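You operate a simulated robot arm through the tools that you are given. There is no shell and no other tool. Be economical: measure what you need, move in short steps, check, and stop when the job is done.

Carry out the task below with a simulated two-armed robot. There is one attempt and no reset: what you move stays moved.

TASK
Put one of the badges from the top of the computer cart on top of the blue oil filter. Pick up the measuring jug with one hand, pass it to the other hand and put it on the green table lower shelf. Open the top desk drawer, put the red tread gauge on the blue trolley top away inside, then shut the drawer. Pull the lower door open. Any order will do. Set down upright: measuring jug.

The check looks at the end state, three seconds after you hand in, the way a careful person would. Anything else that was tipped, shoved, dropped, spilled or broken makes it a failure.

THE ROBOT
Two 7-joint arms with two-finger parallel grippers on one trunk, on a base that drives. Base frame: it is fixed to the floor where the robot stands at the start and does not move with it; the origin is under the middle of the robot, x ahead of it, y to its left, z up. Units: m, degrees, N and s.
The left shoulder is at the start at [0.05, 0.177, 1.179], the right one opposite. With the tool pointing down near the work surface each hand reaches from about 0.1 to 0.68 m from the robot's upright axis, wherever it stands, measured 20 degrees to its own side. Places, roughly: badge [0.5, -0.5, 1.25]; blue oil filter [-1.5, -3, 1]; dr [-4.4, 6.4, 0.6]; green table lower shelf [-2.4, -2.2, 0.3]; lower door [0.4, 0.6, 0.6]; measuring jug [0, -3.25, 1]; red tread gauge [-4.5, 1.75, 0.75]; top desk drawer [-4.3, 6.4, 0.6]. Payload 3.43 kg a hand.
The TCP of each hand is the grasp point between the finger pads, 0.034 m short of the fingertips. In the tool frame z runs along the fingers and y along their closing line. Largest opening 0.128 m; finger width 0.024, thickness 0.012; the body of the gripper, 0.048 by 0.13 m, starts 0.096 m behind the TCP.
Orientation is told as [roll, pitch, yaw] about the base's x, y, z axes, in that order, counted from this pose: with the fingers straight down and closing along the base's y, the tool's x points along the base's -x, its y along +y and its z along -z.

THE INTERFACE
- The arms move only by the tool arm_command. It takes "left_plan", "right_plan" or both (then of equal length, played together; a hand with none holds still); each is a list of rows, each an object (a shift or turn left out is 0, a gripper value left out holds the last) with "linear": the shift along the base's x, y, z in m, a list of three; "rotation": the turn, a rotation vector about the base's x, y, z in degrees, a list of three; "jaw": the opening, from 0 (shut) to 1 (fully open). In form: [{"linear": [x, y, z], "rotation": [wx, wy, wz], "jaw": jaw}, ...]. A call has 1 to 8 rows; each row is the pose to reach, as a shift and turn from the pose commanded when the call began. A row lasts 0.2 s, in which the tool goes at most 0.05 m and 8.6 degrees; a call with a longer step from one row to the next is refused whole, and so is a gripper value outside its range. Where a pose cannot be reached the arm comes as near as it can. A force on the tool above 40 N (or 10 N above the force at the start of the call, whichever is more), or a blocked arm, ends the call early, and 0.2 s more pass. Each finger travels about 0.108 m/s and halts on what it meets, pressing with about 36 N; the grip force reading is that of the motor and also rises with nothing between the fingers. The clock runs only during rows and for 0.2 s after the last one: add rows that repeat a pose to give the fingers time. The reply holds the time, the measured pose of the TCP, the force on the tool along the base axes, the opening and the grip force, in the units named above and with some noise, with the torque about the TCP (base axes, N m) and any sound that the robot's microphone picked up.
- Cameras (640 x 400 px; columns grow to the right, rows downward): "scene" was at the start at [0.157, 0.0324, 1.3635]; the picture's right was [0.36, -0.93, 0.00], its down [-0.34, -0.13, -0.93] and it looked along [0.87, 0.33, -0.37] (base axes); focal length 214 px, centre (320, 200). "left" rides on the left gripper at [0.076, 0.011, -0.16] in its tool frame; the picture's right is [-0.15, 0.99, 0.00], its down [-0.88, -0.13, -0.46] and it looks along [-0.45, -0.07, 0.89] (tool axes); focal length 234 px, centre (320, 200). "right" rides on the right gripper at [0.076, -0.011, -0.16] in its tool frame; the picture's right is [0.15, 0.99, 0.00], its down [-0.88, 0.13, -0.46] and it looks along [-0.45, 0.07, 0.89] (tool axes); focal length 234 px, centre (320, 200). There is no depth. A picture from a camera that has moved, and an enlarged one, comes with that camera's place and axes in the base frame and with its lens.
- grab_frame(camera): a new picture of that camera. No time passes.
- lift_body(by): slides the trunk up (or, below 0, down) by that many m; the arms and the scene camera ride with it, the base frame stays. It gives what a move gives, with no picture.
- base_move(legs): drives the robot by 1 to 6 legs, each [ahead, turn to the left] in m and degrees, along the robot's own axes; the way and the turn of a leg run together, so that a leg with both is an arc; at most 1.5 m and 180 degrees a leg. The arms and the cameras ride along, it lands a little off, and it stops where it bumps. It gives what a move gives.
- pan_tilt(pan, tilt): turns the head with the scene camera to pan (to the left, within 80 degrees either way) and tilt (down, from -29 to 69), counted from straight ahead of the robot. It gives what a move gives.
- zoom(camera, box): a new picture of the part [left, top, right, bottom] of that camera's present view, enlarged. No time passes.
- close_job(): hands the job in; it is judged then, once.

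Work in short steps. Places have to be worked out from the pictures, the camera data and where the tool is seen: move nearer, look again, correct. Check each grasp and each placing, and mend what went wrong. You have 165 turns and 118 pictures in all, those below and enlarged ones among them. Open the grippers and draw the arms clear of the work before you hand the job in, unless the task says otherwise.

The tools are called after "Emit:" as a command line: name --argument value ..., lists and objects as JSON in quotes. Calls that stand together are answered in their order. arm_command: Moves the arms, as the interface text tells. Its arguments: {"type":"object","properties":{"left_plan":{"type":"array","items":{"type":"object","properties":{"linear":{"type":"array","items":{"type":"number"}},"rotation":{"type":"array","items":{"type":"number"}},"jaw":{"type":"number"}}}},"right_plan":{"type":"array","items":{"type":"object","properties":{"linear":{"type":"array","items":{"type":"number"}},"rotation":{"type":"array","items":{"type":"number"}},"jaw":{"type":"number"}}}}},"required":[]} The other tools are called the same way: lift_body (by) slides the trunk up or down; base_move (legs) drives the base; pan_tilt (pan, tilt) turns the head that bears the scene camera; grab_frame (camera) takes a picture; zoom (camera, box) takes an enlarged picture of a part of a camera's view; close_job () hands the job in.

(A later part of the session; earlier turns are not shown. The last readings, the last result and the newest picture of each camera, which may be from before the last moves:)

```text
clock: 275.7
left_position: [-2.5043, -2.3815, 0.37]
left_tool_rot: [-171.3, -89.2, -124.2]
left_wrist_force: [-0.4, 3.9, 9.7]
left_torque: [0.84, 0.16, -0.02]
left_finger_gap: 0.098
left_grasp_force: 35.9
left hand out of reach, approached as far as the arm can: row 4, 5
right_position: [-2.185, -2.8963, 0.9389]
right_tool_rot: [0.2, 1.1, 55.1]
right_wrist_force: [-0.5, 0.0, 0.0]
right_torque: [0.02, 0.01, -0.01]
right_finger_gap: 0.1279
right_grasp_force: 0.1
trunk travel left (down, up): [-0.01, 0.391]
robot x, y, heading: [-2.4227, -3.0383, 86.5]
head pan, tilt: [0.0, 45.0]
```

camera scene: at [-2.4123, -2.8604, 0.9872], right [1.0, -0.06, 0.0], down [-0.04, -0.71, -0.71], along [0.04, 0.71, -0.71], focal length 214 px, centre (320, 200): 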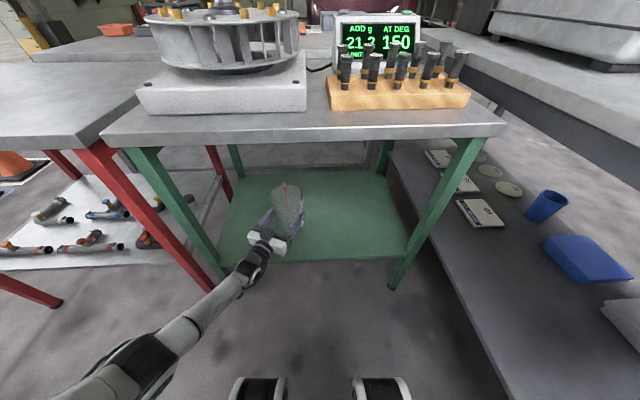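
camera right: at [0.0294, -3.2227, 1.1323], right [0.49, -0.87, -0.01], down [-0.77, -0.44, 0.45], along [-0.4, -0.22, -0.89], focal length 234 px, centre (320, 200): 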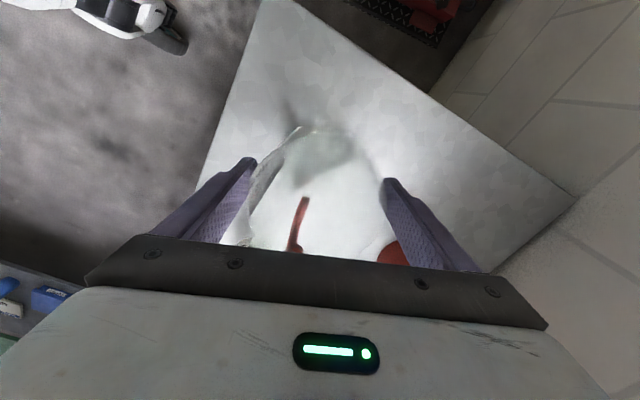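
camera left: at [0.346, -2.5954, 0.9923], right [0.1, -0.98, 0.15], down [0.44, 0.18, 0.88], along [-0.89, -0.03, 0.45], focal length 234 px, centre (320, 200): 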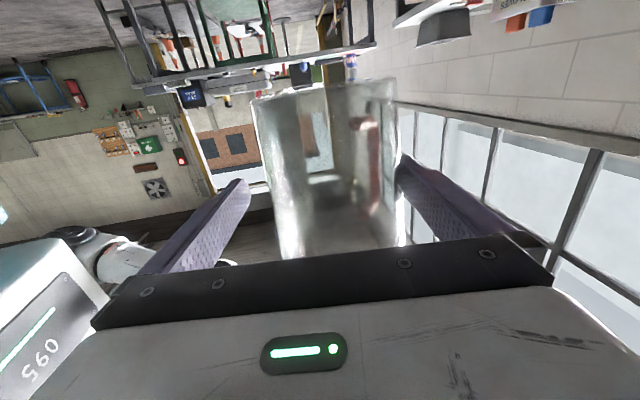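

Now the contact is close to the TCP (10 N, small torque): the jug base is touching the shelf. Check visually.

Emit:
zoom --camera "scene" --box '[200, 140, 400, 280]'

Emit:
grab_frame --camera "left"

```text
2.86 times, centred on (300, 210) of scene
camera zoom: at [-2.4138, -2.8902, 0.9875], right [1.0, -0.06, 0.0], down [-0.04, -0.71, -0.71], along [0.04, 0.71, -0.71], focal length 613 px, centre (377, 171)
```

zoom: 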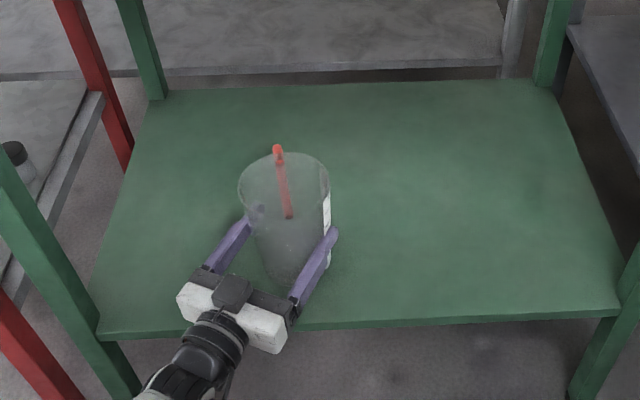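

```text
24 pictures are left
camera left: at [-2.5824, -2.521, 0.2917], right [-0.89, 0.42, 0.14], down [-0.09, -0.48, 0.87], along [0.44, 0.77, 0.46], focal length 234 px, centre (320, 200)
```

left: 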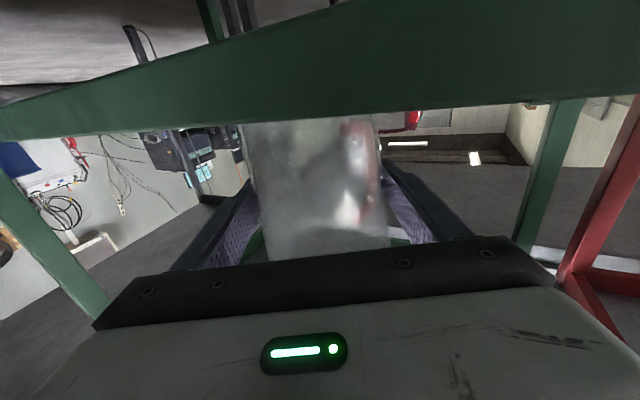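

The jug base is at the shelf surface (z≈0.30). Seat it with 5 mm of trunk lowering and open the left jaw.

Emit:
lift_body --by -0.005

Emit:
arm_command --left_plan '[{"jaw": 0.82}, {"jaw": 0.88}, {"jaw": 1}, {"jaw": 1}]'

Emit:
zoom --camera "scene" --box '[200, 140, 400, 280]'

```text
clock: 276.2
left_position: [-2.5017, -2.3826, 0.3645]
left_tool_rot: [-165.7, -89.0, -130.0]
left_wrist_force: [1.0, -3.3, 19.4]
left_torque: [0.71, -0.37, -0.06]
left_finger_gap: 0.0977
left_grasp_force: 36.4
right_position: [-2.1842, -2.8954, 0.9354]
right_tool_rot: [0.3, 1.1, 55.1]
right_wrist_force: [0.0, -0.5, 0.6]
right_torque: [0.0, -0.03, 0.04]
right_finger_gap: 0.1281
right_grasp_force: 0.0
trunk travel left (down, up): [-0.005, 0.396]
robot x, y, heading: [-2.4218, -3.0394, 86.9]
head pan, tilt: [0.0, 45.0]
```

```text
clock: 277.2
left_position: [-2.5042, -2.3847, 0.3594]
left_tool_rot: [-140.3, -89.7, -155.1]
left_wrist_force: [0.7, -0.7, -0.5]
left_torque: [-0.01, 0.01, 0.02]
left_finger_gap: 0.1279
left_grasp_force: 0.0
right_position: [-2.1844, -2.8943, 0.9348]
right_tool_rot: [0.2, 1.3, 55.2]
right_wrist_force: [-0.8, -0.1, 0.1]
right_torque: [0.02, -0.01, 0.01]
right_finger_gap: 0.128
right_grasp_force: 0.2
trunk travel left (down, up): [-0.005, 0.396]
robot x, y, heading: [-2.4268, -3.044, 86.7]
head pan, tilt: [0.0, 45.0]
```

```text
2.86 times, centred on (300, 210) of scene
camera zoom: at [-2.4139, -2.8895, 0.9822], right [1.0, -0.06, 0.0], down [-0.04, -0.71, -0.71], along [0.04, 0.71, -0.71], focal length 613 px, centre (377, 171)
```

zoom: 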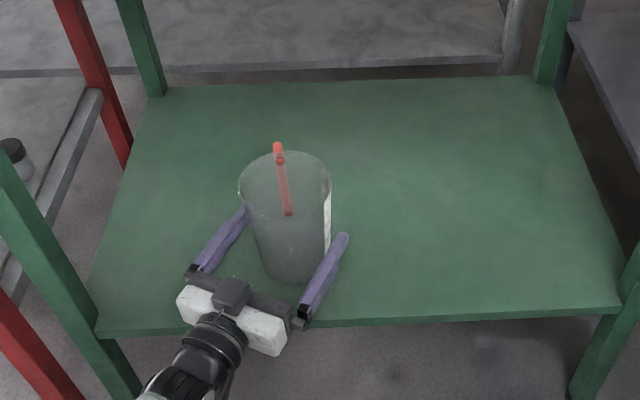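

The jug stands free on the shelf. Retract the fingers along their axis.

Emit:
arm_command --left_plan '[{"linear": [-0.011, -0.023, 0]}, {"linear": [-0.022, -0.046, 0]}]'

```text
clock: 277.9
left_position: [-2.5284, -2.4283, 0.3601]
left_tool_rot: [-130.0, -89.3, -165.7]
left_wrist_force: [0.0, 0.7, -0.2]
left_torque: [-0.01, 0.03, -0.02]
left_finger_gap: 0.128
left_grasp_force: 0.0
right_position: [-2.1841, -2.8946, 0.9339]
right_tool_rot: [0.1, 1.2, 55.0]
right_wrist_force: [0.0, 1.0, -0.5]
right_torque: [-0.01, 0.03, -0.03]
right_finger_gap: 0.128
right_grasp_force: 0.1
trunk travel left (down, up): [-0.005, 0.396]
robot x, y, heading: [-2.4213, -3.0407, 86.6]
head pan, tilt: [0.0, 45.0]
```

Moving exactly along the axis; continue until clear and check.

Emit:
arm_command --left_plan '[{"linear": [-0.011, -0.023, 0]}, {"linear": [-0.022, -0.046, 0]}, {"linear": [-0.033, -0.069, 0]}]'

Emit:
grab_frame --camera "scene"

```text
clock: 278.6
left_position: [-2.5733, -2.4862, 0.3532]
left_tool_rot: [-118.2, -89.4, -177.6]
left_wrist_force: [-1.5, -0.2, 0.0]
left_torque: [0.0, -0.01, -0.01]
left_finger_gap: 0.1281
left_grasp_force: 0.1
left hand out of reach, approached as far as the arm can: row 1, 2, 3
right_position: [-2.1851, -2.8941, 0.9339]
right_tool_rot: [0.0, 1.2, 55.2]
right_wrist_force: [1.2, 0.9, -0.1]
right_torque: [0.01, -0.04, -0.01]
right_finger_gap: 0.1278
right_grasp_force: 0.1
trunk travel left (down, up): [-0.005, 0.396]
robot x, y, heading: [-2.4244, -3.037, 86.6]
head pan, tilt: [0.0, 45.0]
```

```text
22 pictures are left
camera scene: at [-2.4138, -2.8895, 0.9822], right [1.0, -0.06, 0.0], down [-0.04, -0.71, -0.71], along [0.04, 0.71, -0.71], focal length 214 px, centre (320, 200)
```

scene: 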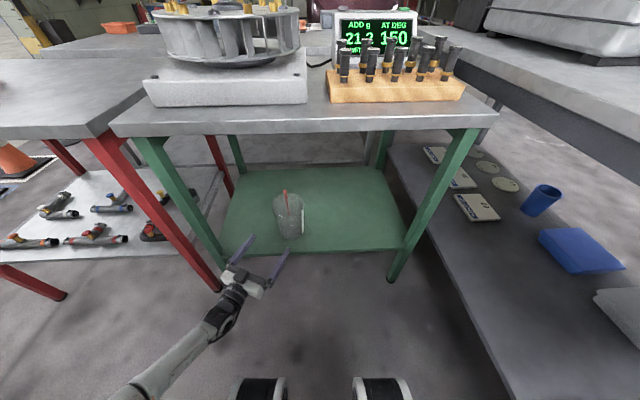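

The jug stands upright on the green shelf, hand clear. Back up, raise the trunk and turn the left tool down again.

Emit:
base_move --legs '[[-0.12, 0]]'

Emit:
lift_body --by 0.39

Emit:
arm_command --left_plan '[{"linear": [0, 0, 0.03], "rotation": [-7.2, 3.4, 0]}, {"linear": [0, 0, 0.06], "rotation": [-14.4, 6.8, 0]}, {"linear": [0, 0, 0.08], "rotation": [-21.7, 10.3, 0]}, {"linear": [0, 0, 0.1], "rotation": [-28.9, 13.7, 0]}, {"linear": [0, 0, 0.12], "rotation": [-36.2, 17.1, 0]}, {"linear": [0, 0, 0.13], "rotation": [-43.4, 20.5, 0]}, {"linear": [0, 0, 0.14], "rotation": [-50.6, 23.9, 0]}, {"linear": [0, 0, 0.15], "rotation": [-57.8, 27.4, 0]}]'

Emit:
base_move --legs '[[0, 64], [0.66, 0], [0, 29], [1.0, 0], [0, -90]]'

```text
clock: 279.9
left_position: [-2.5792, -2.6069, 0.3534]
left_tool_rot: [-116.9, -89.4, -179.0]
left_wrist_force: [-0.4, 0.8, -0.4]
left_torque: [0.0, 0.01, -0.03]
left_finger_gap: 0.1281
left_grasp_force: 0.2
right_position: [-2.1925, -3.0149, 0.933]
right_tool_rot: [0.1, 1.2, 55.1]
right_wrist_force: [0.2, 0.7, -0.4]
right_torque: [0.0, -0.06, -0.01]
right_finger_gap: 0.128
right_grasp_force: 0.0
trunk travel left (down, up): [-0.005, 0.396]
robot x, y, heading: [-2.4308, -3.1577, 86.9]
head pan, tilt: [0.0, 45.0]
```

```text
clock: 283.6
left_position: [-2.5786, -2.6068, 0.7428]
left_tool_rot: [-117.0, -89.4, -178.7]
left_wrist_force: [0.1, -0.5, 0.6]
left_torque: [0.0, 0.02, 0.01]
left_finger_gap: 0.128
left_grasp_force: 0.1
right_position: [-2.1915, -3.0152, 1.3233]
right_tool_rot: [0.2, 1.3, 55.1]
right_wrist_force: [-0.1, 0.3, 0.2]
right_torque: [0.02, 0.02, 0.0]
right_finger_gap: 0.1281
right_grasp_force: 0.2
trunk travel left (down, up): [-0.395, 0.006]
robot x, y, heading: [-2.4266, -3.1641, 86.9]
head pan, tilt: [0.0, 45.0]
```

```text
clock: 285.4
left_position: [-2.5792, -2.6055, 0.8935]
left_tool_rot: [-0.6, -26.1, 65.2]
left_wrist_force: [1.0, 0.8, -0.4]
left_torque: [0.01, -0.03, -0.01]
left_finger_gap: 0.128
left_grasp_force: 0.0
right_position: [-2.1919, -3.0141, 1.3251]
right_tool_rot: [0.1, 1.3, 55.1]
right_wrist_force: [-0.3, 0.2, 0.1]
right_torque: [-0.01, 0.02, -0.01]
right_finger_gap: 0.128
right_grasp_force: 0.1
trunk travel left (down, up): [-0.395, 0.006]
robot x, y, heading: [-2.4324, -3.1614, 86.7]
head pan, tilt: [0.0, 45.0]
```

```text
clock: 299.8
left_position: [-4.5337, -2.635, 0.8909]
left_tool_rot: [0.4, -24.9, 123.8]
left_wrist_force: [0.1, -0.5, 0.8]
left_torque: [0.01, -0.01, -0.01]
left_finger_gap: 0.1279
left_grasp_force: 0.0
right_position: [-3.9752, -2.516, 1.3235]
right_tool_rot: [0.1, 1.2, 112.7]
right_wrist_force: [-0.5, -0.5, -0.2]
right_torque: [-0.01, -0.02, -0.01]
right_finger_gap: 0.1281
right_grasp_force: 0.1
trunk travel left (down, up): [-0.395, 0.006]
robot x, y, heading: [-3.9809, -2.7982, 144.1]
head pan, tilt: [0.0, 45.0]
stopped in leg 5: the force on the tool passed its limit at 93 N (the readings are from after the stop); the commanded pose is now the measured one
```

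The left hand bumped something while turning near the barrier. Look before moving.

Emit:
pan_tilt --pan 20 --tilt 25

Emit:
grab_frame --camera "scene"

```text
clock: 300.6
left_position: [-4.5335, -2.6343, 0.8896]
left_tool_rot: [0.3, -24.9, 123.9]
left_wrist_force: [-0.1, 0.5, -0.5]
left_torque: [0.0, 0.03, 0.0]
left_finger_gap: 0.128
left_grasp_force: 0.0
right_position: [-3.9755, -2.5162, 1.3239]
right_tool_rot: [0.1, 1.2, 112.7]
right_wrist_force: [0.7, -0.7, 0.0]
right_torque: [0.03, -0.03, 0.01]
right_finger_gap: 0.1281
right_grasp_force: 0.2
trunk travel left (down, up): [-0.395, 0.006]
robot x, y, heading: [-3.9777, -2.797, 144.5]
head pan, tilt: [20.0, 25.0]
```

```text
21 pictures are left
camera scene: at [-4.125, -2.7299, 1.4027], right [0.27, 0.96, 0.0], down [0.41, -0.12, -0.91], along [-0.87, 0.25, -0.42], focal length 214 px, centre (320, 200)
```

scene: 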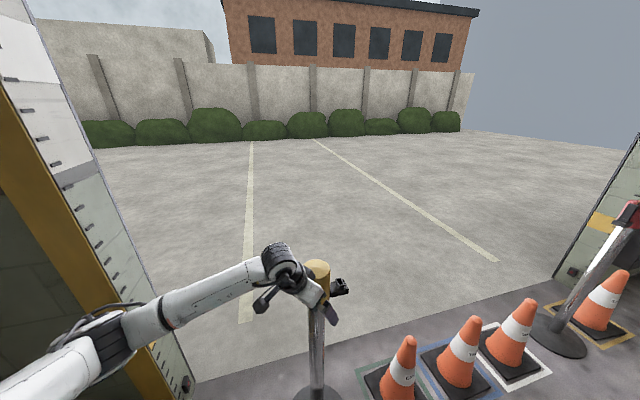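

The left hand touched a yellow-topped barrier post, which is still standing upright. I turn back away from it, then raise the left hand well above post height.

Emit:
base_move --legs '[[0, 20], [-0.25, 0]]'

Emit:
arm_command --left_plan '[{"linear": [0.02, 0, 0.04]}, {"linear": [0.04, 0, 0.08]}, {"linear": [0.06, 0, 0.12]}, {"linear": [0.08, 0, 0.16]}, {"linear": [0.1, 0, 0.2]}, {"linear": [0.12, 0, 0.23]}]'

Emit:
grab_frame --camera "scene"

```text
clock: 303.5
left_position: [-4.319, -2.9009, 0.8906]
left_tool_rot: [0.5, -25.1, 144.1]
left_wrist_force: [0.0, 0.0, -0.1]
left_torque: [0.0, 0.01, 0.01]
left_finger_gap: 0.1284
left_grasp_force: 0.1
right_position: [-3.8368, -2.5988, 1.3238]
right_tool_rot: [0.1, 1.3, 132.7]
right_wrist_force: [0.8, -0.3, -1.2]
right_torque: [-0.02, -0.01, 0.01]
right_finger_gap: 0.1281
right_grasp_force: 0.1
trunk travel left (down, up): [-0.395, 0.006]
robot x, y, heading: [-3.7435, -2.8633, 164.4]
head pan, tilt: [20.0, 25.0]
```

```text
clock: 304.9
left_position: [-4.2001, -2.9024, 1.1218]
left_tool_rot: [0.4, -24.9, 144.0]
left_wrist_force: [-0.3, -0.7, 0.4]
left_torque: [0.04, 0.0, 0.02]
left_finger_gap: 0.1282
left_grasp_force: 0.0
right_position: [-3.835, -2.5969, 1.3239]
right_tool_rot: [0.1, 1.1, 132.9]
right_wrist_force: [0.0, 0.0, -0.2]
right_torque: [0.01, 0.0, -0.03]
right_finger_gap: 0.1282
right_grasp_force: 0.0
trunk travel left (down, up): [-0.395, 0.006]
robot x, y, heading: [-3.7435, -2.86, 164.4]
head pan, tilt: [20.0, 25.0]
```

```text
20 pictures are left
camera scene: at [-3.9028, -2.85, 1.4028], right [-0.08, 1.0, 0.0], down [0.42, 0.03, -0.91], along [-0.9, -0.07, -0.42], focal length 214 px, centre (320, 200)
```

scene: 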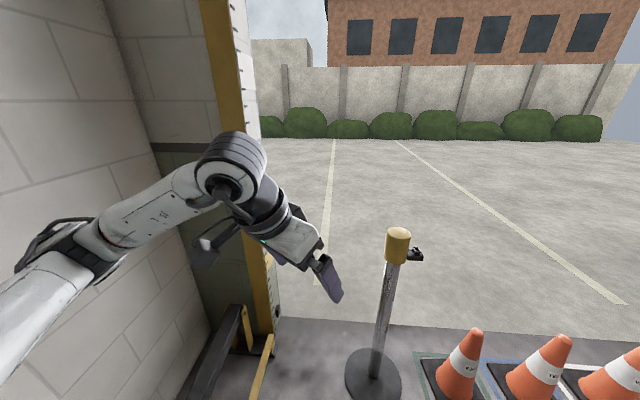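

Post and cones appear in place. I go forward a little, turn north with the hand above post height, and drive up between tables and cones.

Emit:
base_move --legs '[[0.2, 0], [0, -74], [1.4, 0], [1.2, 0]]'

Emit:
pan_tilt --pan 10 --tilt 15

Emit:
grab_frame --camera "scene"

```text
clock: 321.9
left_position: [-4.1025, 0.2026, 1.1213]
left_tool_rot: [0.3, -24.9, 69.7]
left_wrist_force: [0.2, 0.0, 0.3]
left_torque: [0.03, -0.01, 0.0]
left_finger_gap: 0.1278
left_grasp_force: 0.2
right_position: [-3.7109, -0.0666, 1.3237]
right_tool_rot: [0.1, 1.4, 58.5]
right_wrist_force: [0.2, 0.4, -0.1]
right_torque: [0.0, -0.03, -0.02]
right_finger_gap: 0.1281
right_grasp_force: 0.0
trunk travel left (down, up): [-0.395, 0.006]
robot x, y, heading: [-3.938, -0.2268, 90.2]
head pan, tilt: [20.0, 25.0]
```

```text
clock: 322.6
left_position: [-4.1026, 0.2004, 1.1217]
left_tool_rot: [0.3, -24.9, 69.6]
left_wrist_force: [-0.2, -0.1, 0.1]
left_torque: [0.01, -0.01, -0.01]
left_finger_gap: 0.1278
left_grasp_force: 0.0
right_position: [-3.7094, -0.068, 1.3235]
right_tool_rot: [0.1, 1.2, 58.5]
right_wrist_force: [-0.3, 0.5, -0.3]
right_torque: [-0.02, 0.02, -0.01]
right_finger_gap: 0.1279
right_grasp_force: 0.0
trunk travel left (down, up): [-0.395, 0.006]
robot x, y, heading: [-3.9385, -0.2292, 90.1]
head pan, tilt: [10.0, 15.0]
```

```text
19 pictures are left
camera scene: at [-3.9556, -0.0662, 1.419], right [0.98, 0.18, 0.0], down [0.05, -0.26, -0.97], along [-0.17, 0.95, -0.26], focal length 214 px, centre (320, 200)
```

scene: 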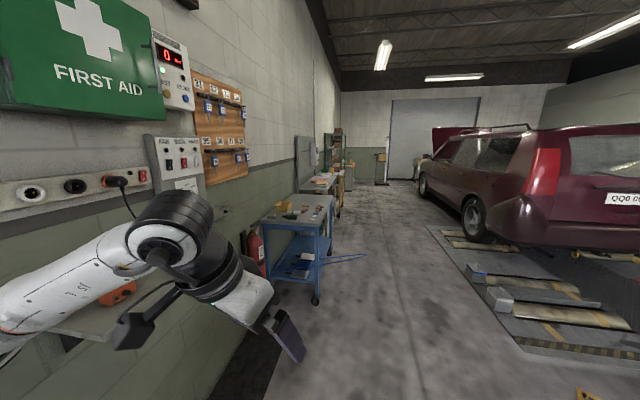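

The blue trolley stands by the west wall ahead. Zoom on its top.

Emit:
zoom --camera "scene" --box '[250, 160, 370, 300]'

```text
2.86 times, centred on (310, 230) of scene
camera zoom: at [-3.9556, -0.0662, 1.419], right [0.98, 0.18, 0.0], down [0.05, -0.26, -0.97], along [-0.17, 0.95, -0.26], focal length 613 px, centre (349, 114)
```

zoom: 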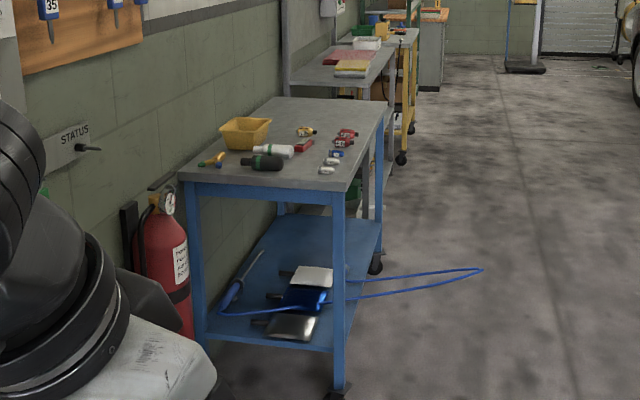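

Several small red items lie on the trolley top near (−4.4, 1.95). I drive up beside it and turn to face it.

Emit:
base_move --legs '[[1.0, 0], [0.93, 0], [0, 88]]'

Emit:
pan_tilt --pan -15 --tilt 45

Emit:
grab_frame --camera "scene"

```text
clock: 336.2
left_position: [-4.3998, 1.5872, 1.1205]
left_tool_rot: [0.3, -25.0, 159.3]
left_wrist_force: [0.5, 0.5, -0.1]
left_torque: [0.01, 0.01, -0.01]
left_finger_gap: 0.1284
left_grasp_force: 0.1
right_position: [-4.1272, 1.978, 1.3235]
right_tool_rot: [0.1, 1.2, 148.2]
right_wrist_force: [-0.5, 0.2, 0.1]
right_torque: [-0.02, 0.0, 0.01]
right_finger_gap: 0.1283
right_grasp_force: 0.0
trunk travel left (down, up): [-0.395, 0.006]
robot x, y, heading: [-3.97, 1.7519, 180.0]
head pan, tilt: [10.0, 15.0]
```

```text
clock: 337.2
left_position: [-4.4006, 1.5879, 1.1214]
left_tool_rot: [0.3, -25.1, 159.3]
left_wrist_force: [0.2, -0.1, -0.2]
left_torque: [-0.02, -0.01, -0.02]
left_finger_gap: 0.1279
left_grasp_force: 0.1
right_position: [-4.1273, 1.9789, 1.3232]
right_tool_rot: [0.1, 1.3, 148.1]
right_wrist_force: [-0.9, -1.0, 0.4]
right_torque: [0.0, 0.01, 0.0]
right_finger_gap: 0.128
right_grasp_force: 0.1
trunk travel left (down, up): [-0.395, 0.006]
robot x, y, heading: [-3.9735, 1.7441, 179.6]
head pan, tilt: [-15.0, 45.0]
```

```text
17 pictures are left
camera scene: at [-4.1183, 1.7685, 1.3723], right [0.26, 0.96, 0.0], down [0.68, -0.19, -0.71], along [-0.68, 0.19, -0.71], focal length 214 px, centre (320, 200)
```

scene: 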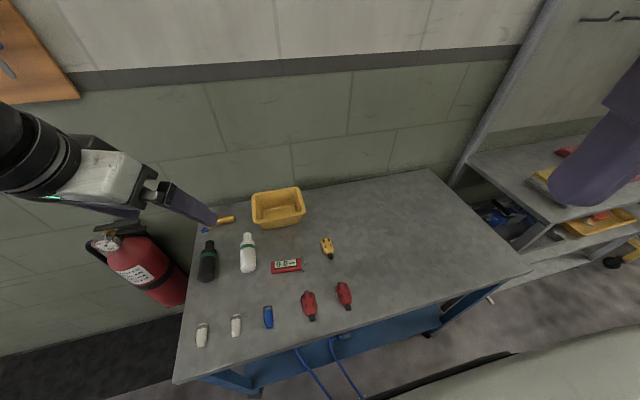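

The red item with a display at (287,266) looks like the gauge; enlarge to confirm.

Emit:
zoom --camera "scene" --box '[220, 210, 380, 330]'

```text
3.33 times, centred on (300, 270) of scene
camera zoom: at [-4.1183, 1.7685, 1.3723], right [0.26, 0.96, 0.0], down [0.68, -0.19, -0.71], along [-0.68, 0.19, -0.71], focal length 715 px, centre (387, -33)
```

zoom: 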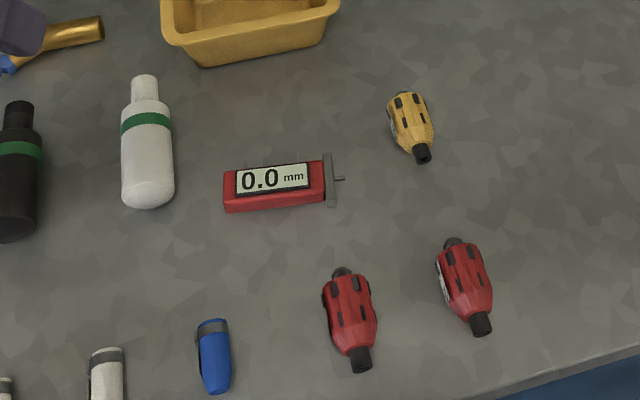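

Confirmed: the red digital gauge at (−4.455, 1.755, ≈0.76), long axis along y. I move the left hand aside and bring the right hand over it, turning −68° to close across its width.

Emit:
arm_command --left_plan '[{"linear": [0.02, -0.025, 0]}, {"linear": [0.04, -0.05, 0]}, {"linear": [0.06, -0.075, 0]}, {"linear": [0.08, -0.1, 0]}, {"linear": [0.1, -0.125, 0]}, {"linear": [0.12, -0.15, 0]}, {"linear": [0.14, -0.175, 0]}, {"linear": [0.16, -0.2, 0]}]' --right_plan '[{"linear": [-0.036, -0.025, -0.02], "rotation": [0, 0, -8.5]}, {"linear": [-0.072, -0.05, -0.04], "rotation": [0, 0, -17]}, {"linear": [-0.108, -0.075, -0.06], "rotation": [0, 0, -25.5]}, {"linear": [-0.144, -0.1, -0.08], "rotation": [0, 0, -34]}, {"linear": [-0.18, -0.125, -0.1], "rotation": [0, 0, -42.5]}, {"linear": [-0.216, -0.15, -0.12], "rotation": [0, 0, -51]}, {"linear": [-0.252, -0.175, -0.14], "rotation": [0, 0, -59.5]}, {"linear": [-0.288, -0.2, -0.16], "rotation": [0, 0, -68]}]'

Emit:
arm_command --right_plan '[{"linear": [-0.02, -0.012, -0.035], "jaw": 0.6}, {"linear": [-0.04, -0.024, -0.07]}, {"linear": [-0.04, -0.024, -0.11]}, {"linear": [-0.04, -0.024, -0.15]}, {"linear": [-0.04, -0.024, -0.19]}, {"linear": [-0.04, -0.024, -0.23]}]'

Emit:
grab_frame --camera "right"

```text
clock: 339.0
left_position: [-4.2397, 1.3844, 1.1212]
left_tool_rot: [0.2, -24.9, 159.4]
left_wrist_force: [-0.6, -1.2, 0.2]
left_torque: [0.02, 0.01, -0.02]
left_finger_gap: 0.1279
left_grasp_force: 0.0
right_position: [-4.4172, 1.7778, 1.1622]
right_tool_rot: [0.1, 1.0, 79.9]
right_wrist_force: [-0.3, -0.3, -0.4]
right_torque: [0.03, -0.05, 0.0]
right_finger_gap: 0.1279
right_grasp_force: 0.0
trunk travel left (down, up): [-0.395, 0.006]
robot x, y, heading: [-3.9684, 1.7472, 179.7]
head pan, tilt: [-15.0, 45.0]
```

```text
clock: 340.4
left_position: [-4.24, 1.3878, 1.1208]
left_tool_rot: [0.4, -24.9, 159.3]
left_wrist_force: [1.0, 0.5, 0.8]
left_torque: [0.02, 0.0, 0.03]
left_finger_gap: 0.1279
left_grasp_force: 0.0
right_position: [-4.4572, 1.7547, 0.9322]
right_tool_rot: [0.1, 1.2, 80.0]
right_wrist_force: [-0.1, -0.2, -0.2]
right_torque: [0.0, 0.01, 0.01]
right_finger_gap: 0.077
right_grasp_force: 0.1
trunk travel left (down, up): [-0.395, 0.006]
robot x, y, heading: [-3.9664, 1.7495, 179.5]
head pan, tilt: [-15.0, 45.0]
```

```text
15 pictures are left
camera right: at [-4.4589, 1.6805, 1.0941], right [-1.0, 0.03, 0.01], down [0.03, 0.9, 0.44], along [0.01, 0.44, -0.9], focal length 234 px, centre (320, 200)
```

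right: 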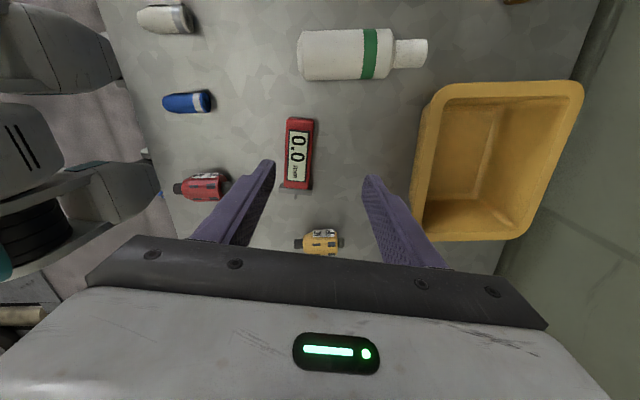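

Triangulation gives the gauge at (−4.430, 1.756), top z≈0.80. Shift 2.7 cm and lower.

Emit:
arm_command --right_plan '[{"linear": [0.027, 0, -0.03]}, {"linear": [0.027, 0.001, -0.06]}, {"linear": [0.027, 0.001, -0.085]}, {"linear": [0.027, 0.001, -0.1]}, {"linear": [0.027, 0.001, -0.107]}]'

Emit:
grab_frame --camera "right"

```text
clock: 341.6
left_position: [-4.2381, 1.3869, 1.1212]
left_tool_rot: [0.5, -25.0, 159.2]
left_wrist_force: [-0.8, -0.2, 0.7]
left_torque: [0.0, 0.01, -0.03]
left_finger_gap: 0.1279
left_grasp_force: 0.1
right_position: [-4.4311, 1.7552, 0.8356]
right_tool_rot: [0.2, 1.3, 80.1]
right_wrist_force: [6.0, 7.2, 21.2]
right_torque: [0.3, -1.25, 0.25]
right_finger_gap: 0.0798
right_grasp_force: 2.8
trunk travel left (down, up): [-0.395, 0.006]
robot x, y, heading: [-3.972, 1.7483, 179.7]
head pan, tilt: [-15.0, 45.0]
stopped in row 5 (right hand): the force on the tool passed its limit at 45 N (the readings are from after the stop); the commanded pose is now the measured one
```

```text
14 pictures are left
camera right: at [-4.4329, 1.6815, 0.9966], right [-1.0, 0.03, 0.01], down [0.03, 0.9, 0.44], along [0.01, 0.44, -0.9], focal length 234 px, centre (320, 200)
```

right: 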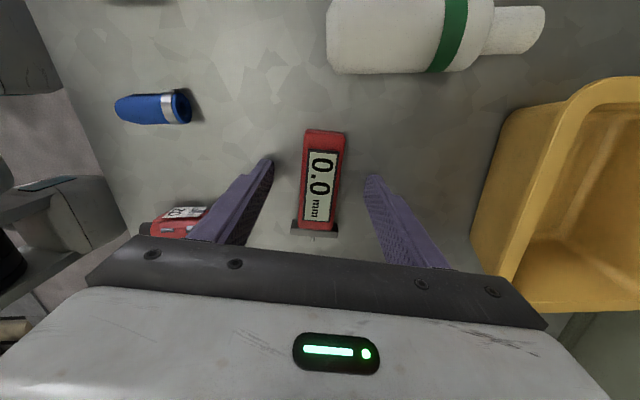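

Fingertips reached the trolley surface (z≈0.80) astride the gauge. Lift 4 mm and close, then raise.

Emit:
arm_command --right_plan '[{"linear": [0, 0, 0.004]}, {"linear": [0, 0, 0.004], "jaw": 0.3}, {"linear": [0, 0, 0.004], "jaw": 0.1}, {"linear": [0, 0, 0.004], "jaw": 0.1}, {"linear": [0, 0, 0.004], "jaw": 0.1}, {"linear": [0, 0, 0.04]}, {"linear": [0, 0, 0.08]}, {"linear": [0, 0, 0.12]}]'

Emit:
grab_frame --camera "right"

```text
clock: 343.4
left_position: [-4.24, 1.388, 1.1211]
left_tool_rot: [0.3, -24.9, 159.3]
left_wrist_force: [0.9, 0.8, -0.3]
left_torque: [0.02, 0.0, 0.02]
left_finger_gap: 0.1279
left_grasp_force: 0.0
right_position: [-4.4299, 1.7533, 0.9516]
right_tool_rot: [0.3, 1.3, 80.0]
right_wrist_force: [-0.2, 0.0, -0.6]
right_torque: [0.01, 0.02, 0.04]
right_finger_gap: 0.0309
right_grasp_force: 36.4
trunk travel left (down, up): [-0.395, 0.006]
robot x, y, heading: [-3.9699, 1.7497, 179.7]
head pan, tilt: [-15.0, 45.0]
```

```text
13 pictures are left
camera right: at [-4.4324, 1.6801, 1.1142], right [-1.0, 0.03, 0.01], down [0.03, 0.9, 0.44], along [0.0, 0.44, -0.9], focal length 234 px, centre (320, 200)
```

right: 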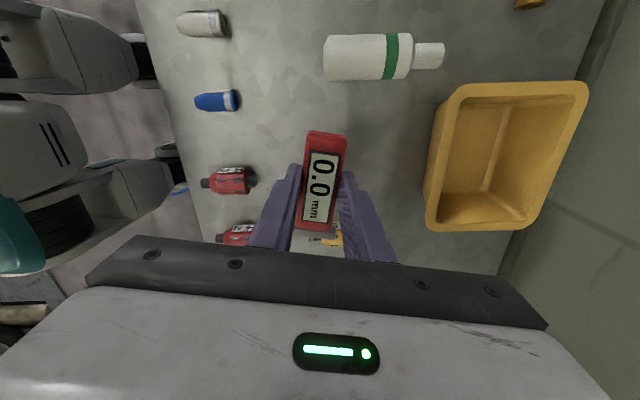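

Gauge held (gap 0.031). Back off, turn north and drive toward the desk, keeping clear of the hose.

Emit:
base_move --legs '[[-0.55, 0], [0, -90], [1.5, 0], [1.4, 0]]'

Emit:
pan_tilt --pan 25 --tilt 20

Emit:
grab_frame --camera "scene"

```text
clock: 364.1
left_position: [-3.7617, 4.9154, 1.1213]
left_tool_rot: [0.3, -24.9, 68.4]
left_wrist_force: [0.7, 0.2, -0.2]
left_torque: [-0.03, -0.02, -0.01]
left_finger_gap: 0.1283
left_grasp_force: 0.0
right_position: [-3.3916, 5.1024, 0.9514]
right_tool_rot: [0.3, 1.4, -11.0]
right_wrist_force: [-0.9, -0.2, -0.7]
right_torque: [0.0, -0.03, 0.0]
right_finger_gap: 0.031
right_grasp_force: 36.5
trunk travel left (down, up): [-0.395, 0.006]
robot x, y, heading: [-3.4063, 4.6397, 88.8]
head pan, tilt: [-15.0, 45.0]
```

```text
clock: 365.2
left_position: [-3.7606, 4.9167, 1.1215]
left_tool_rot: [0.2, -24.9, 68.3]
left_wrist_force: [-0.6, -0.3, 0.1]
left_torque: [0.02, -0.02, 0.0]
left_finger_gap: 0.1277
left_grasp_force: 0.1
right_position: [-3.3914, 5.1015, 0.9518]
right_tool_rot: [0.2, 1.4, -10.8]
right_wrist_force: [-0.2, -0.4, -1.1]
right_torque: [0.01, 0.01, -0.01]
right_finger_gap: 0.031
right_grasp_force: 35.7
trunk travel left (down, up): [-0.395, 0.006]
robot x, y, heading: [-3.4021, 4.6408, 88.6]
head pan, tilt: [25.0, 20.0]
```

```text
12 pictures are left
camera scene: at [-3.4405, 4.7948, 1.4108], right [0.92, 0.4, 0.0], down [0.14, -0.31, -0.94], along [-0.38, 0.86, -0.34], focal length 214 px, centre (320, 200)
```

scene: 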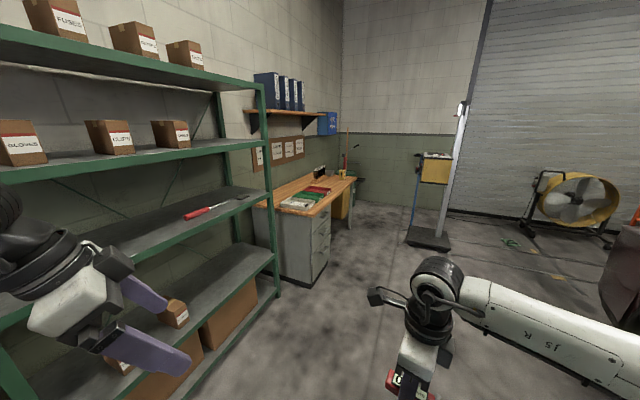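

The desk with a drawer pedestal is ahead-left; its drawer front faces east. Zoom on it.

Emit:
zoom --camera "scene" --box '[250, 160, 370, 300]'

```text
2.86 times, centred on (310, 230) of scene
camera zoom: at [-3.4405, 4.7948, 1.4108], right [0.92, 0.4, 0.0], down [0.14, -0.31, -0.94], along [-0.38, 0.86, -0.34], focal length 613 px, centre (349, 114)
```

zoom: 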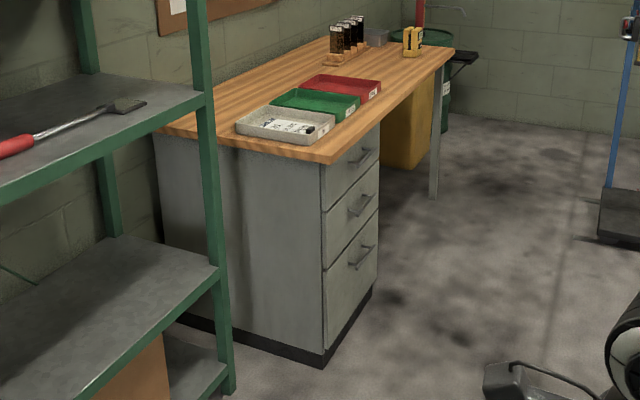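

Top drawer handle ≈(−4.10, 6.395, 0.64), pedestal face x≈−4.13. I raise the right hand, drive to (−3.48, 6.55) facing west, and start turning the left tool level with vertical closing.

Emit:
arm_command --right_plan '[{"linear": [0.02, -0.02, 0.04]}, {"linear": [0.04, -0.04, 0.08]}, {"linear": [0.06, -0.06, 0.12]}, {"linear": [0.08, -0.08, 0.16]}, {"linear": [0.1, -0.1, 0.2]}, {"linear": [0.12, -0.12, 0.24]}, {"linear": [0.14, -0.14, 0.27]}]'

Emit:
base_move --legs '[[0, 4], [1.4, 0], [0.5, 0], [0, 88]]'

Emit:
lift_body --by -0.3

Emit:
arm_command --left_plan '[{"linear": [-0.02, 0, 0], "rotation": [-5.65, 5.17, -2.93], "jaw": 0.6}, {"linear": [-0.04, 0, -0.0], "rotation": [-11.3, 10.3, -5.9]}, {"linear": [-0.06, 0, -0.0], "rotation": [-16.9, 15.5, -8.8]}, {"linear": [-0.08, 0, 0], "rotation": [-22.6, 20.7, -11.7]}, {"linear": [-0.1, 0, 0], "rotation": [-28.2, 25.9, -14.7]}, {"linear": [-0.12, 0, 0], "rotation": [-33.9, 31.0, -17.6]}, {"linear": [-0.13, 0, 0], "rotation": [-39.5, 36.2, -20.5]}, {"linear": [-0.14, 0, 0], "rotation": [-45.2, 41.4, -23.5]}]'

```text
clock: 366.8
left_position: [-3.7616, 4.9152, 1.1208]
left_tool_rot: [0.4, -25.1, 68.3]
left_wrist_force: [0.1, -0.2, -0.2]
left_torque: [0.02, -0.01, -0.01]
left_finger_gap: 0.128
left_grasp_force: 0.0
right_position: [-3.2506, 4.9624, 1.2208]
right_tool_rot: [0.3, 1.4, -11.0]
right_wrist_force: [-0.2, -0.2, -0.5]
right_torque: [0.01, -0.01, 0.01]
right_finger_gap: 0.0307
right_grasp_force: 36.0
trunk travel left (down, up): [-0.395, 0.006]
robot x, y, heading: [-3.4048, 4.6421, 88.6]
head pan, tilt: [25.0, 20.0]
```

```text
clock: 380.5
left_position: [-3.7805, 6.1669, 1.1228]
left_tool_rot: [0.2, -24.9, 161.3]
left_wrist_force: [0.4, 0.0, 0.0]
left_torque: [0.03, 0.01, 0.06]
left_finger_gap: 0.1279
left_grasp_force: 0.2
right_position: [-3.8552, 6.6746, 1.2201]
right_tool_rot: [0.3, 1.5, 82.1]
right_wrist_force: [1.6, 0.4, -0.8]
right_torque: [0.01, -0.02, 0.02]
right_finger_gap: 0.0308
right_grasp_force: 36.2
trunk travel left (down, up): [-0.395, 0.006]
robot x, y, heading: [-3.5242, 6.5339, -178.6]
head pan, tilt: [25.0, 20.0]
```

```text
clock: 383.5
left_position: [-3.7808, 6.1667, 0.8212]
left_tool_rot: [0.2, -24.9, 161.3]
left_wrist_force: [0.2, 0.2, -0.3]
left_torque: [0.05, -0.02, 0.01]
left_finger_gap: 0.1279
left_grasp_force: 0.0
right_position: [-3.8551, 6.6727, 0.9206]
right_tool_rot: [0.2, 1.5, 82.1]
right_wrist_force: [0.5, 0.0, -0.8]
right_torque: [0.03, -0.01, 0.02]
right_finger_gap: 0.0308
right_grasp_force: 36.2
trunk travel left (down, up): [-0.095, 0.306]
robot x, y, heading: [-3.5252, 6.5404, -178.5]
head pan, tilt: [25.0, 20.0]
```

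```text
clock: 385.3
left_position: [-3.9675, 6.1292, 0.816]
left_tool_rot: [66.7, -20.7, 106.6]
left_wrist_force: [-0.1, 0.0, 0.6]
left_torque: [0.0, 0.01, 0.01]
left_finger_gap: 0.0769
left_grasp_force: 0.2
left hand out of reach, approached as far as the arm can: row 1, 2, 3, 4, 5, 6, 7, 8
right_position: [-3.8538, 6.674, 0.92]
right_tool_rot: [0.3, 1.4, 82.2]
right_wrist_force: [0.1, -0.3, -1.0]
right_torque: [0.02, 0.03, -0.01]
right_finger_gap: 0.031
right_grasp_force: 36.2
trunk travel left (down, up): [-0.095, 0.306]
robot x, y, heading: [-3.5222, 6.5406, -178.3]
head pan, tilt: [25.0, 20.0]
```

The tool is converging to west-pointing with vertical closing. Finish the rotation.

Emit:
arm_command --left_plan '[{"linear": [0.01, 0, 0], "rotation": [-5.65, 5.17, -2.93]}, {"linear": [0.02, 0, 0], "rotation": [-11.3, 10.3, -5.9]}, {"linear": [0.02, 0, 0], "rotation": [-16.9, 15.5, -8.8]}, {"linear": [0.02, 0, 0], "rotation": [-22.6, 20.7, -11.7]}]'

Emit:
grab_frame --camera "left"

```text
clock: 386.5
left_position: [-3.988, 6.1311, 0.879]
left_tool_rot: [76.3, -7.9, 105.0]
left_wrist_force: [-0.6, 0.4, 0.0]
left_torque: [0.01, 0.01, 0.0]
left_finger_gap: 0.0768
left_grasp_force: 0.1
left hand out of reach, approached as far as the arm can: row 1, 2, 3, 4
right_position: [-3.8552, 6.6729, 0.9217]
right_tool_rot: [0.2, 1.4, 82.0]
right_wrist_force: [-0.2, -0.1, -0.4]
right_torque: [0.01, 0.03, 0.06]
right_finger_gap: 0.0312
right_grasp_force: 36.0
trunk travel left (down, up): [-0.095, 0.306]
robot x, y, heading: [-3.5275, 6.538, -178.3]
head pan, tilt: [25.0, 20.0]
stopped in row 4 (left hand): the arm was blocked; the commanded pose is now the measured one
```

```text
10 pictures are left
camera left: at [-3.8209, 6.0909, 0.9178], right [-0.23, -0.05, 0.97], down [0.23, 0.97, 0.1], along [-0.94, 0.25, -0.21], focal length 234 px, centre (320, 200)
```

left: 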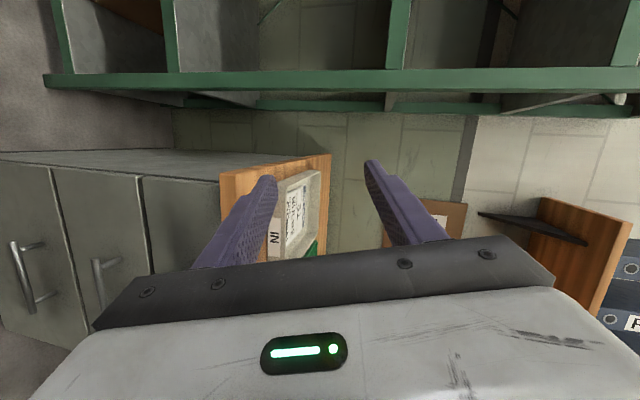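

Tool points west ~13° downward, closing nearly vertical — good for the bar handle. Now move it down and right toward the pre-grasp point (−4.01, 6.40, 0.66).

Emit:
arm_command --left_plan '[{"linear": [0.01, 0.02, -0.04]}, {"linear": [0.01, 0.04, -0.08]}, {"linear": [0.01, 0.07, -0.115]}, {"linear": [0.0, 0.1, -0.15]}, {"linear": [0.0, 0.135, -0.18]}, {"linear": [-0.01, 0.175, -0.2]}, {"linear": [-0.015, 0.22, -0.215]}, {"linear": [-0.02, 0.265, -0.22]}]'

Emit:
grab_frame --camera "left"

```text
clock: 388.3
left_position: [-4.0118, 6.3217, 0.7949]
left_tool_rot: [75.8, -8.0, 105.2]
left_wrist_force: [0.1, 0.2, -2.7]
left_torque: [-0.08, 0.32, 0.01]
left_finger_gap: 0.0767
left_grasp_force: 0.0
left hand out of reach, approached as far as the arm can: row 1, 2, 3, 4, 5, 6, 7, 8
right_position: [-3.8561, 6.671, 0.9196]
right_tool_rot: [0.1, 1.3, 82.1]
right_wrist_force: [-0.2, 0.4, -1.4]
right_torque: [0.03, -0.05, -0.03]
right_finger_gap: 0.0308
right_grasp_force: 35.7
trunk travel left (down, up): [-0.095, 0.306]
robot x, y, heading: [-3.5234, 6.5363, -178.4]
head pan, tilt: [25.0, 20.0]
```

```text
9 pictures are left
camera left: at [-3.843, 6.2816, 0.8341], right [-0.24, -0.05, 0.97], down [0.23, 0.97, 0.11], along [-0.94, 0.25, -0.22], focal length 234 px, centre (320, 200)
```

left: 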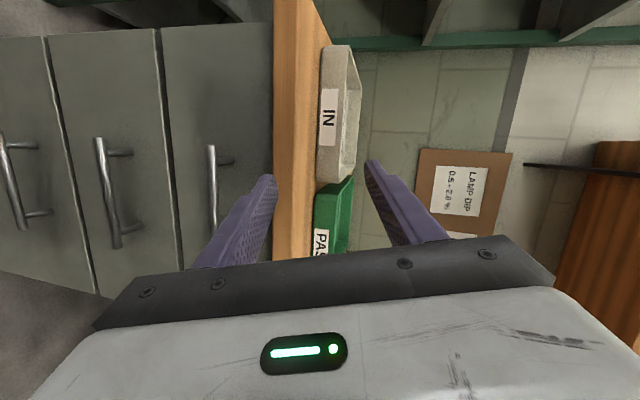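

Handle seen at (−4.09, 6.35, 0.636). I back the base 8 cm, lower the trunk 9 cm and lower the arm the rest.

Emit:
base_move --legs '[[-0.08, 0]]'

Emit:
lift_body --by -0.09

Emit:
arm_command --left_plan '[{"linear": [-0.005, 0.01, -0.02]}, {"linear": [-0.01, 0.02, -0.04]}, {"linear": [-0.015, 0.03, -0.052]}, {"linear": [-0.02, 0.035, -0.052]}]'

```text
clock: 389.3
left_position: [-3.9314, 6.325, 0.7943]
left_tool_rot: [75.7, -7.9, 105.0]
left_wrist_force: [0.0, -0.5, 0.6]
left_torque: [-0.02, -0.04, 0.01]
left_finger_gap: 0.0767
left_grasp_force: 0.1
right_position: [-3.7765, 6.6749, 0.9222]
right_tool_rot: [0.3, 1.4, 82.1]
right_wrist_force: [-0.2, 0.1, -1.1]
right_torque: [0.0, 0.01, -0.02]
right_finger_gap: 0.031
right_grasp_force: 35.7
trunk travel left (down, up): [-0.095, 0.306]
robot x, y, heading: [-3.4433, 6.5394, -178.4]
head pan, tilt: [25.0, 20.0]
```

```text
clock: 390.6
left_position: [-3.9311, 6.3251, 0.7052]
left_tool_rot: [75.7, -7.9, 105.2]
left_wrist_force: [0.2, 0.7, 0.7]
left_torque: [-0.02, 0.01, 0.04]
left_finger_gap: 0.0767
left_grasp_force: 0.0
right_position: [-3.7758, 6.6752, 0.8307]
right_tool_rot: [0.3, 1.4, 82.1]
right_wrist_force: [1.0, -0.5, -0.5]
right_torque: [-0.03, -0.03, 0.0]
right_finger_gap: 0.031
right_grasp_force: 36.4
trunk travel left (down, up): [-0.005, 0.396]
robot x, y, heading: [-3.4459, 6.5374, -178.4]
head pan, tilt: [25.0, 20.0]
```

```text
clock: 391.6
left_position: [-3.9408, 6.3275, 0.7022]
left_tool_rot: [75.4, -7.8, 105.2]
left_wrist_force: [-0.5, 0.2, -0.6]
left_torque: [0.0, 0.01, 0.01]
left_finger_gap: 0.0767
left_grasp_force: 0.1
left hand out of reach, approached as far as the arm can: row 1, 2, 3, 4
right_position: [-3.7766, 6.6762, 0.8308]
right_tool_rot: [0.3, 1.4, 82.1]
right_wrist_force: [-0.4, 0.4, -0.9]
right_torque: [0.02, -0.02, -0.02]
right_finger_gap: 0.0307
right_grasp_force: 36.1
trunk travel left (down, up): [-0.005, 0.396]
robot x, y, heading: [-3.4453, 6.5427, -178.2]
head pan, tilt: [25.0, 20.0]
```

The arm stops at z 0.70, so I tilt the tool 20° further down, which brings the fingertips to the handle height.

Emit:
arm_command --left_plan '[{"linear": [0, 0.01, -0.02], "rotation": [0, -7, 0], "jaw": 0.42}, {"linear": [0, 0.02, -0.04], "rotation": [0, -14, 0]}, {"linear": [0, 0.025, -0.06], "rotation": [0, -21, 0]}, {"linear": [0, 0.025, -0.06], "rotation": [0, -21, 0]}]'

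Emit:
grab_frame --camera "left"

```text
clock: 392.6
left_position: [-3.9408, 6.341, 0.6477]
left_tool_rot: [55.3, -2.1, 106.7]
left_wrist_force: [-1.1, -1.0, -0.3]
left_torque: [0.01, -0.05, 0.01]
left_finger_gap: 0.0538
left_grasp_force: 0.2
left hand out of reach, approached as far as the arm can: row 2, 3, 4
right_position: [-3.776, 6.6759, 0.8308]
right_tool_rot: [0.3, 1.4, 82.2]
right_wrist_force: [0.2, 0.2, -1.6]
right_torque: [0.05, 0.0, -0.01]
right_finger_gap: 0.0311
right_grasp_force: 36.2
trunk travel left (down, up): [-0.005, 0.396]
robot x, y, heading: [-3.4487, 6.5395, -178.4]
head pan, tilt: [25.0, 20.0]
```

```text
8 pictures are left
camera left: at [-3.7986, 6.301, 0.7452], right [-0.57, -0.05, 0.82], down [0.18, 0.97, 0.18], along [-0.8, 0.25, -0.54], focal length 234 px, centre (320, 200)
```

left: 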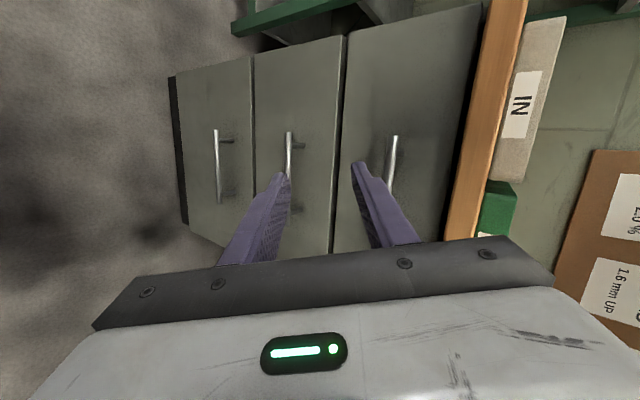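

The handle is at about (−4.09, 6.335, 0.65). I approach along the tool axis from above-front: first to a stand-off point, then in.

Emit:
arm_command --left_plan '[{"linear": [-0.02, 0.01, 0.035]}, {"linear": [-0.04, 0.015, 0.067]}, {"linear": [-0.057, 0.02, 0.067]}, {"linear": [-0.057, 0.02, 0.067]}]'

```text
clock: 393.6
left_position: [-3.998, 6.3588, 0.7138]
left_tool_rot: [55.6, -2.1, 107.0]
left_wrist_force: [-0.1, -0.3, -0.4]
left_torque: [-0.03, 0.0, 0.01]
left_finger_gap: 0.0536
left_grasp_force: 0.0
right_position: [-3.7766, 6.6763, 0.8306]
right_tool_rot: [0.3, 1.4, 82.0]
right_wrist_force: [-0.9, 0.2, -1.2]
right_torque: [-0.05, 0.02, 0.02]
right_finger_gap: 0.0311
right_grasp_force: 35.6
trunk travel left (down, up): [-0.005, 0.396]
robot x, y, heading: [-3.4428, 6.5382, -178.4]
head pan, tilt: [25.0, 20.0]
```

Exactly on target. Advance along the tool axis to straddle the bar.

Emit:
arm_command --left_plan '[{"linear": [-0.024, -0.0067, -0.017]}, {"linear": [-0.048, -0.0134, -0.034]}, {"linear": [-0.064, -0.018, -0.045]}, {"linear": [-0.078, -0.022, -0.055]}]'

Emit:
grab_frame --camera "left"

```text
clock: 394.6
left_position: [-4.0592, 6.3183, 0.6743]
left_tool_rot: [55.5, -2.2, 106.7]
left_wrist_force: [28.9, 6.3, 12.5]
left_torque: [-0.11, 0.98, -0.2]
left_finger_gap: 0.0503
left_grasp_force: 0.0
left hand out of reach, approached as far as the arm can: row 1, 2, 3, 4
right_position: [-3.7743, 6.6769, 0.8316]
right_tool_rot: [0.5, 1.5, 82.1]
right_wrist_force: [0.7, 0.3, -0.2]
right_torque: [0.01, 0.02, 0.04]
right_finger_gap: 0.0312
right_grasp_force: 36.2
trunk travel left (down, up): [-0.005, 0.396]
robot x, y, heading: [-3.444, 6.5382, -178.3]
head pan, tilt: [25.0, 20.0]
```

```text
7 pictures are left
camera left: at [-3.9163, 6.2772, 0.7714], right [-0.57, -0.05, 0.82], down [0.18, 0.97, 0.18], along [-0.8, 0.25, -0.54], focal length 234 px, centre (320, 200)
```

left: 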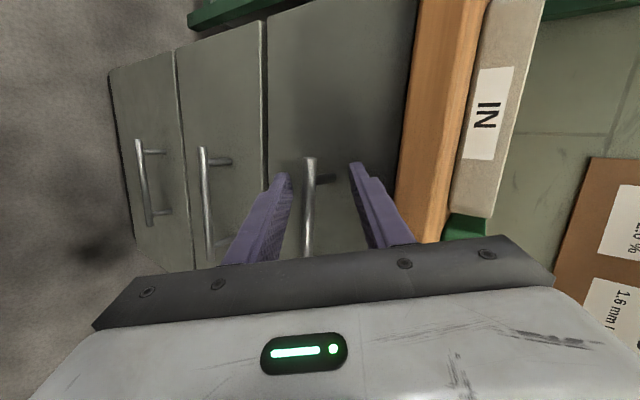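

The bar lies between the fingers (tip just touching the drawer face). Close on it.

Emit:
arm_command --left_plan '[{"linear": [0.004, 0.012, 0.0]}, {"linear": [0.004, 0.012, 0.0], "jaw": 0.2}, {"linear": [0.004, 0.012, 0.0], "jaw": 0.02}, {"linear": [0.004, 0.012, 0.0], "jaw": 0.02}, {"linear": [0.004, 0.012, 0.0], "jaw": 0.02}]'

```text
clock: 395.8
left_position: [-4.0521, 6.3211, 0.6702]
left_tool_rot: [55.1, -1.8, 107.1]
left_wrist_force: [8.7, -2.9, -18.6]
left_torque: [-1.09, 0.28, 0.19]
left_finger_gap: 0.021
left_grasp_force: 44.9
left hand out of reach, approached as far as the arm can: row 1, 2, 3, 4, 5
right_position: [-3.7769, 6.6753, 0.8293]
right_tool_rot: [0.2, 1.3, 82.1]
right_wrist_force: [-0.5, -0.1, 0.2]
right_torque: [-0.02, 0.03, 0.0]
right_finger_gap: 0.031
right_grasp_force: 35.7
trunk travel left (down, up): [-0.005, 0.396]
robot x, y, heading: [-3.4451, 6.54, -178.3]
head pan, tilt: [25.0, 20.0]
```

Gripped (gap 0.021). Pull the drawer by backing the base.

Emit:
base_move --legs '[[-0.22, 0]]'

Emit:
pan_tilt --pan 15 --tilt 35

Emit:
grab_frame --camera "scene"

```text
clock: 397.4
left_position: [-3.8398, 6.3205, 0.6725]
left_tool_rot: [55.4, -1.6, 107.7]
left_wrist_force: [-0.6, -27.1, -11.0]
left_torque: [-0.93, -0.23, -0.73]
left_finger_gap: 0.0168
left_grasp_force: 45.1
right_position: [-3.562, 6.6795, 0.8302]
right_tool_rot: [0.1, 1.4, 82.2]
right_wrist_force: [0.3, 1.0, -0.9]
right_torque: [0.02, 0.0, 0.0]
right_finger_gap: 0.0308
right_grasp_force: 35.7
trunk travel left (down, up): [-0.005, 0.396]
robot x, y, heading: [-3.2327, 6.5488, -178.0]
head pan, tilt: [25.0, 20.0]
```

```text
clock: 398.2
left_position: [-3.8376, 6.3217, 0.6725]
left_tool_rot: [55.4, -1.3, 107.7]
left_wrist_force: [1.8, -4.4, -5.7]
left_torque: [-1.28, -0.1, -0.68]
left_finger_gap: 0.0165
left_grasp_force: 45.8
right_position: [-3.5626, 6.6813, 0.8294]
right_tool_rot: [0.3, 1.4, 82.2]
right_wrist_force: [0.4, -0.1, -0.2]
right_torque: [-0.03, 0.0, 0.01]
right_finger_gap: 0.0308
right_grasp_force: 36.3
trunk travel left (down, up): [-0.005, 0.396]
robot x, y, heading: [-3.2325, 6.5439, -178.4]
head pan, tilt: [15.0, 35.0]
```

```text
6 pictures are left
camera scene: at [-3.3856, 6.5164, 0.997], right [-0.29, 0.96, 0.0], down [0.55, 0.17, -0.82], along [-0.78, -0.24, -0.57], focal length 214 px, centre (320, 200)
```

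scene: 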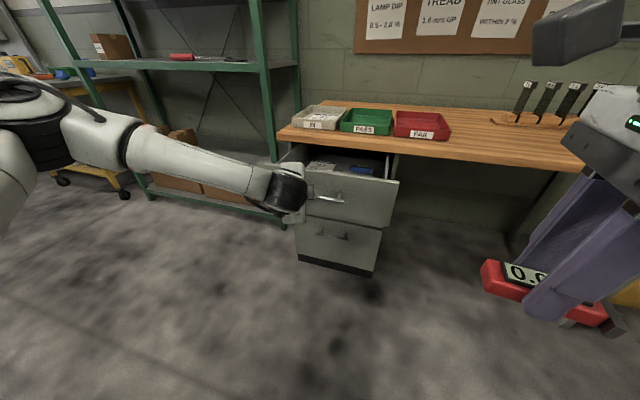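

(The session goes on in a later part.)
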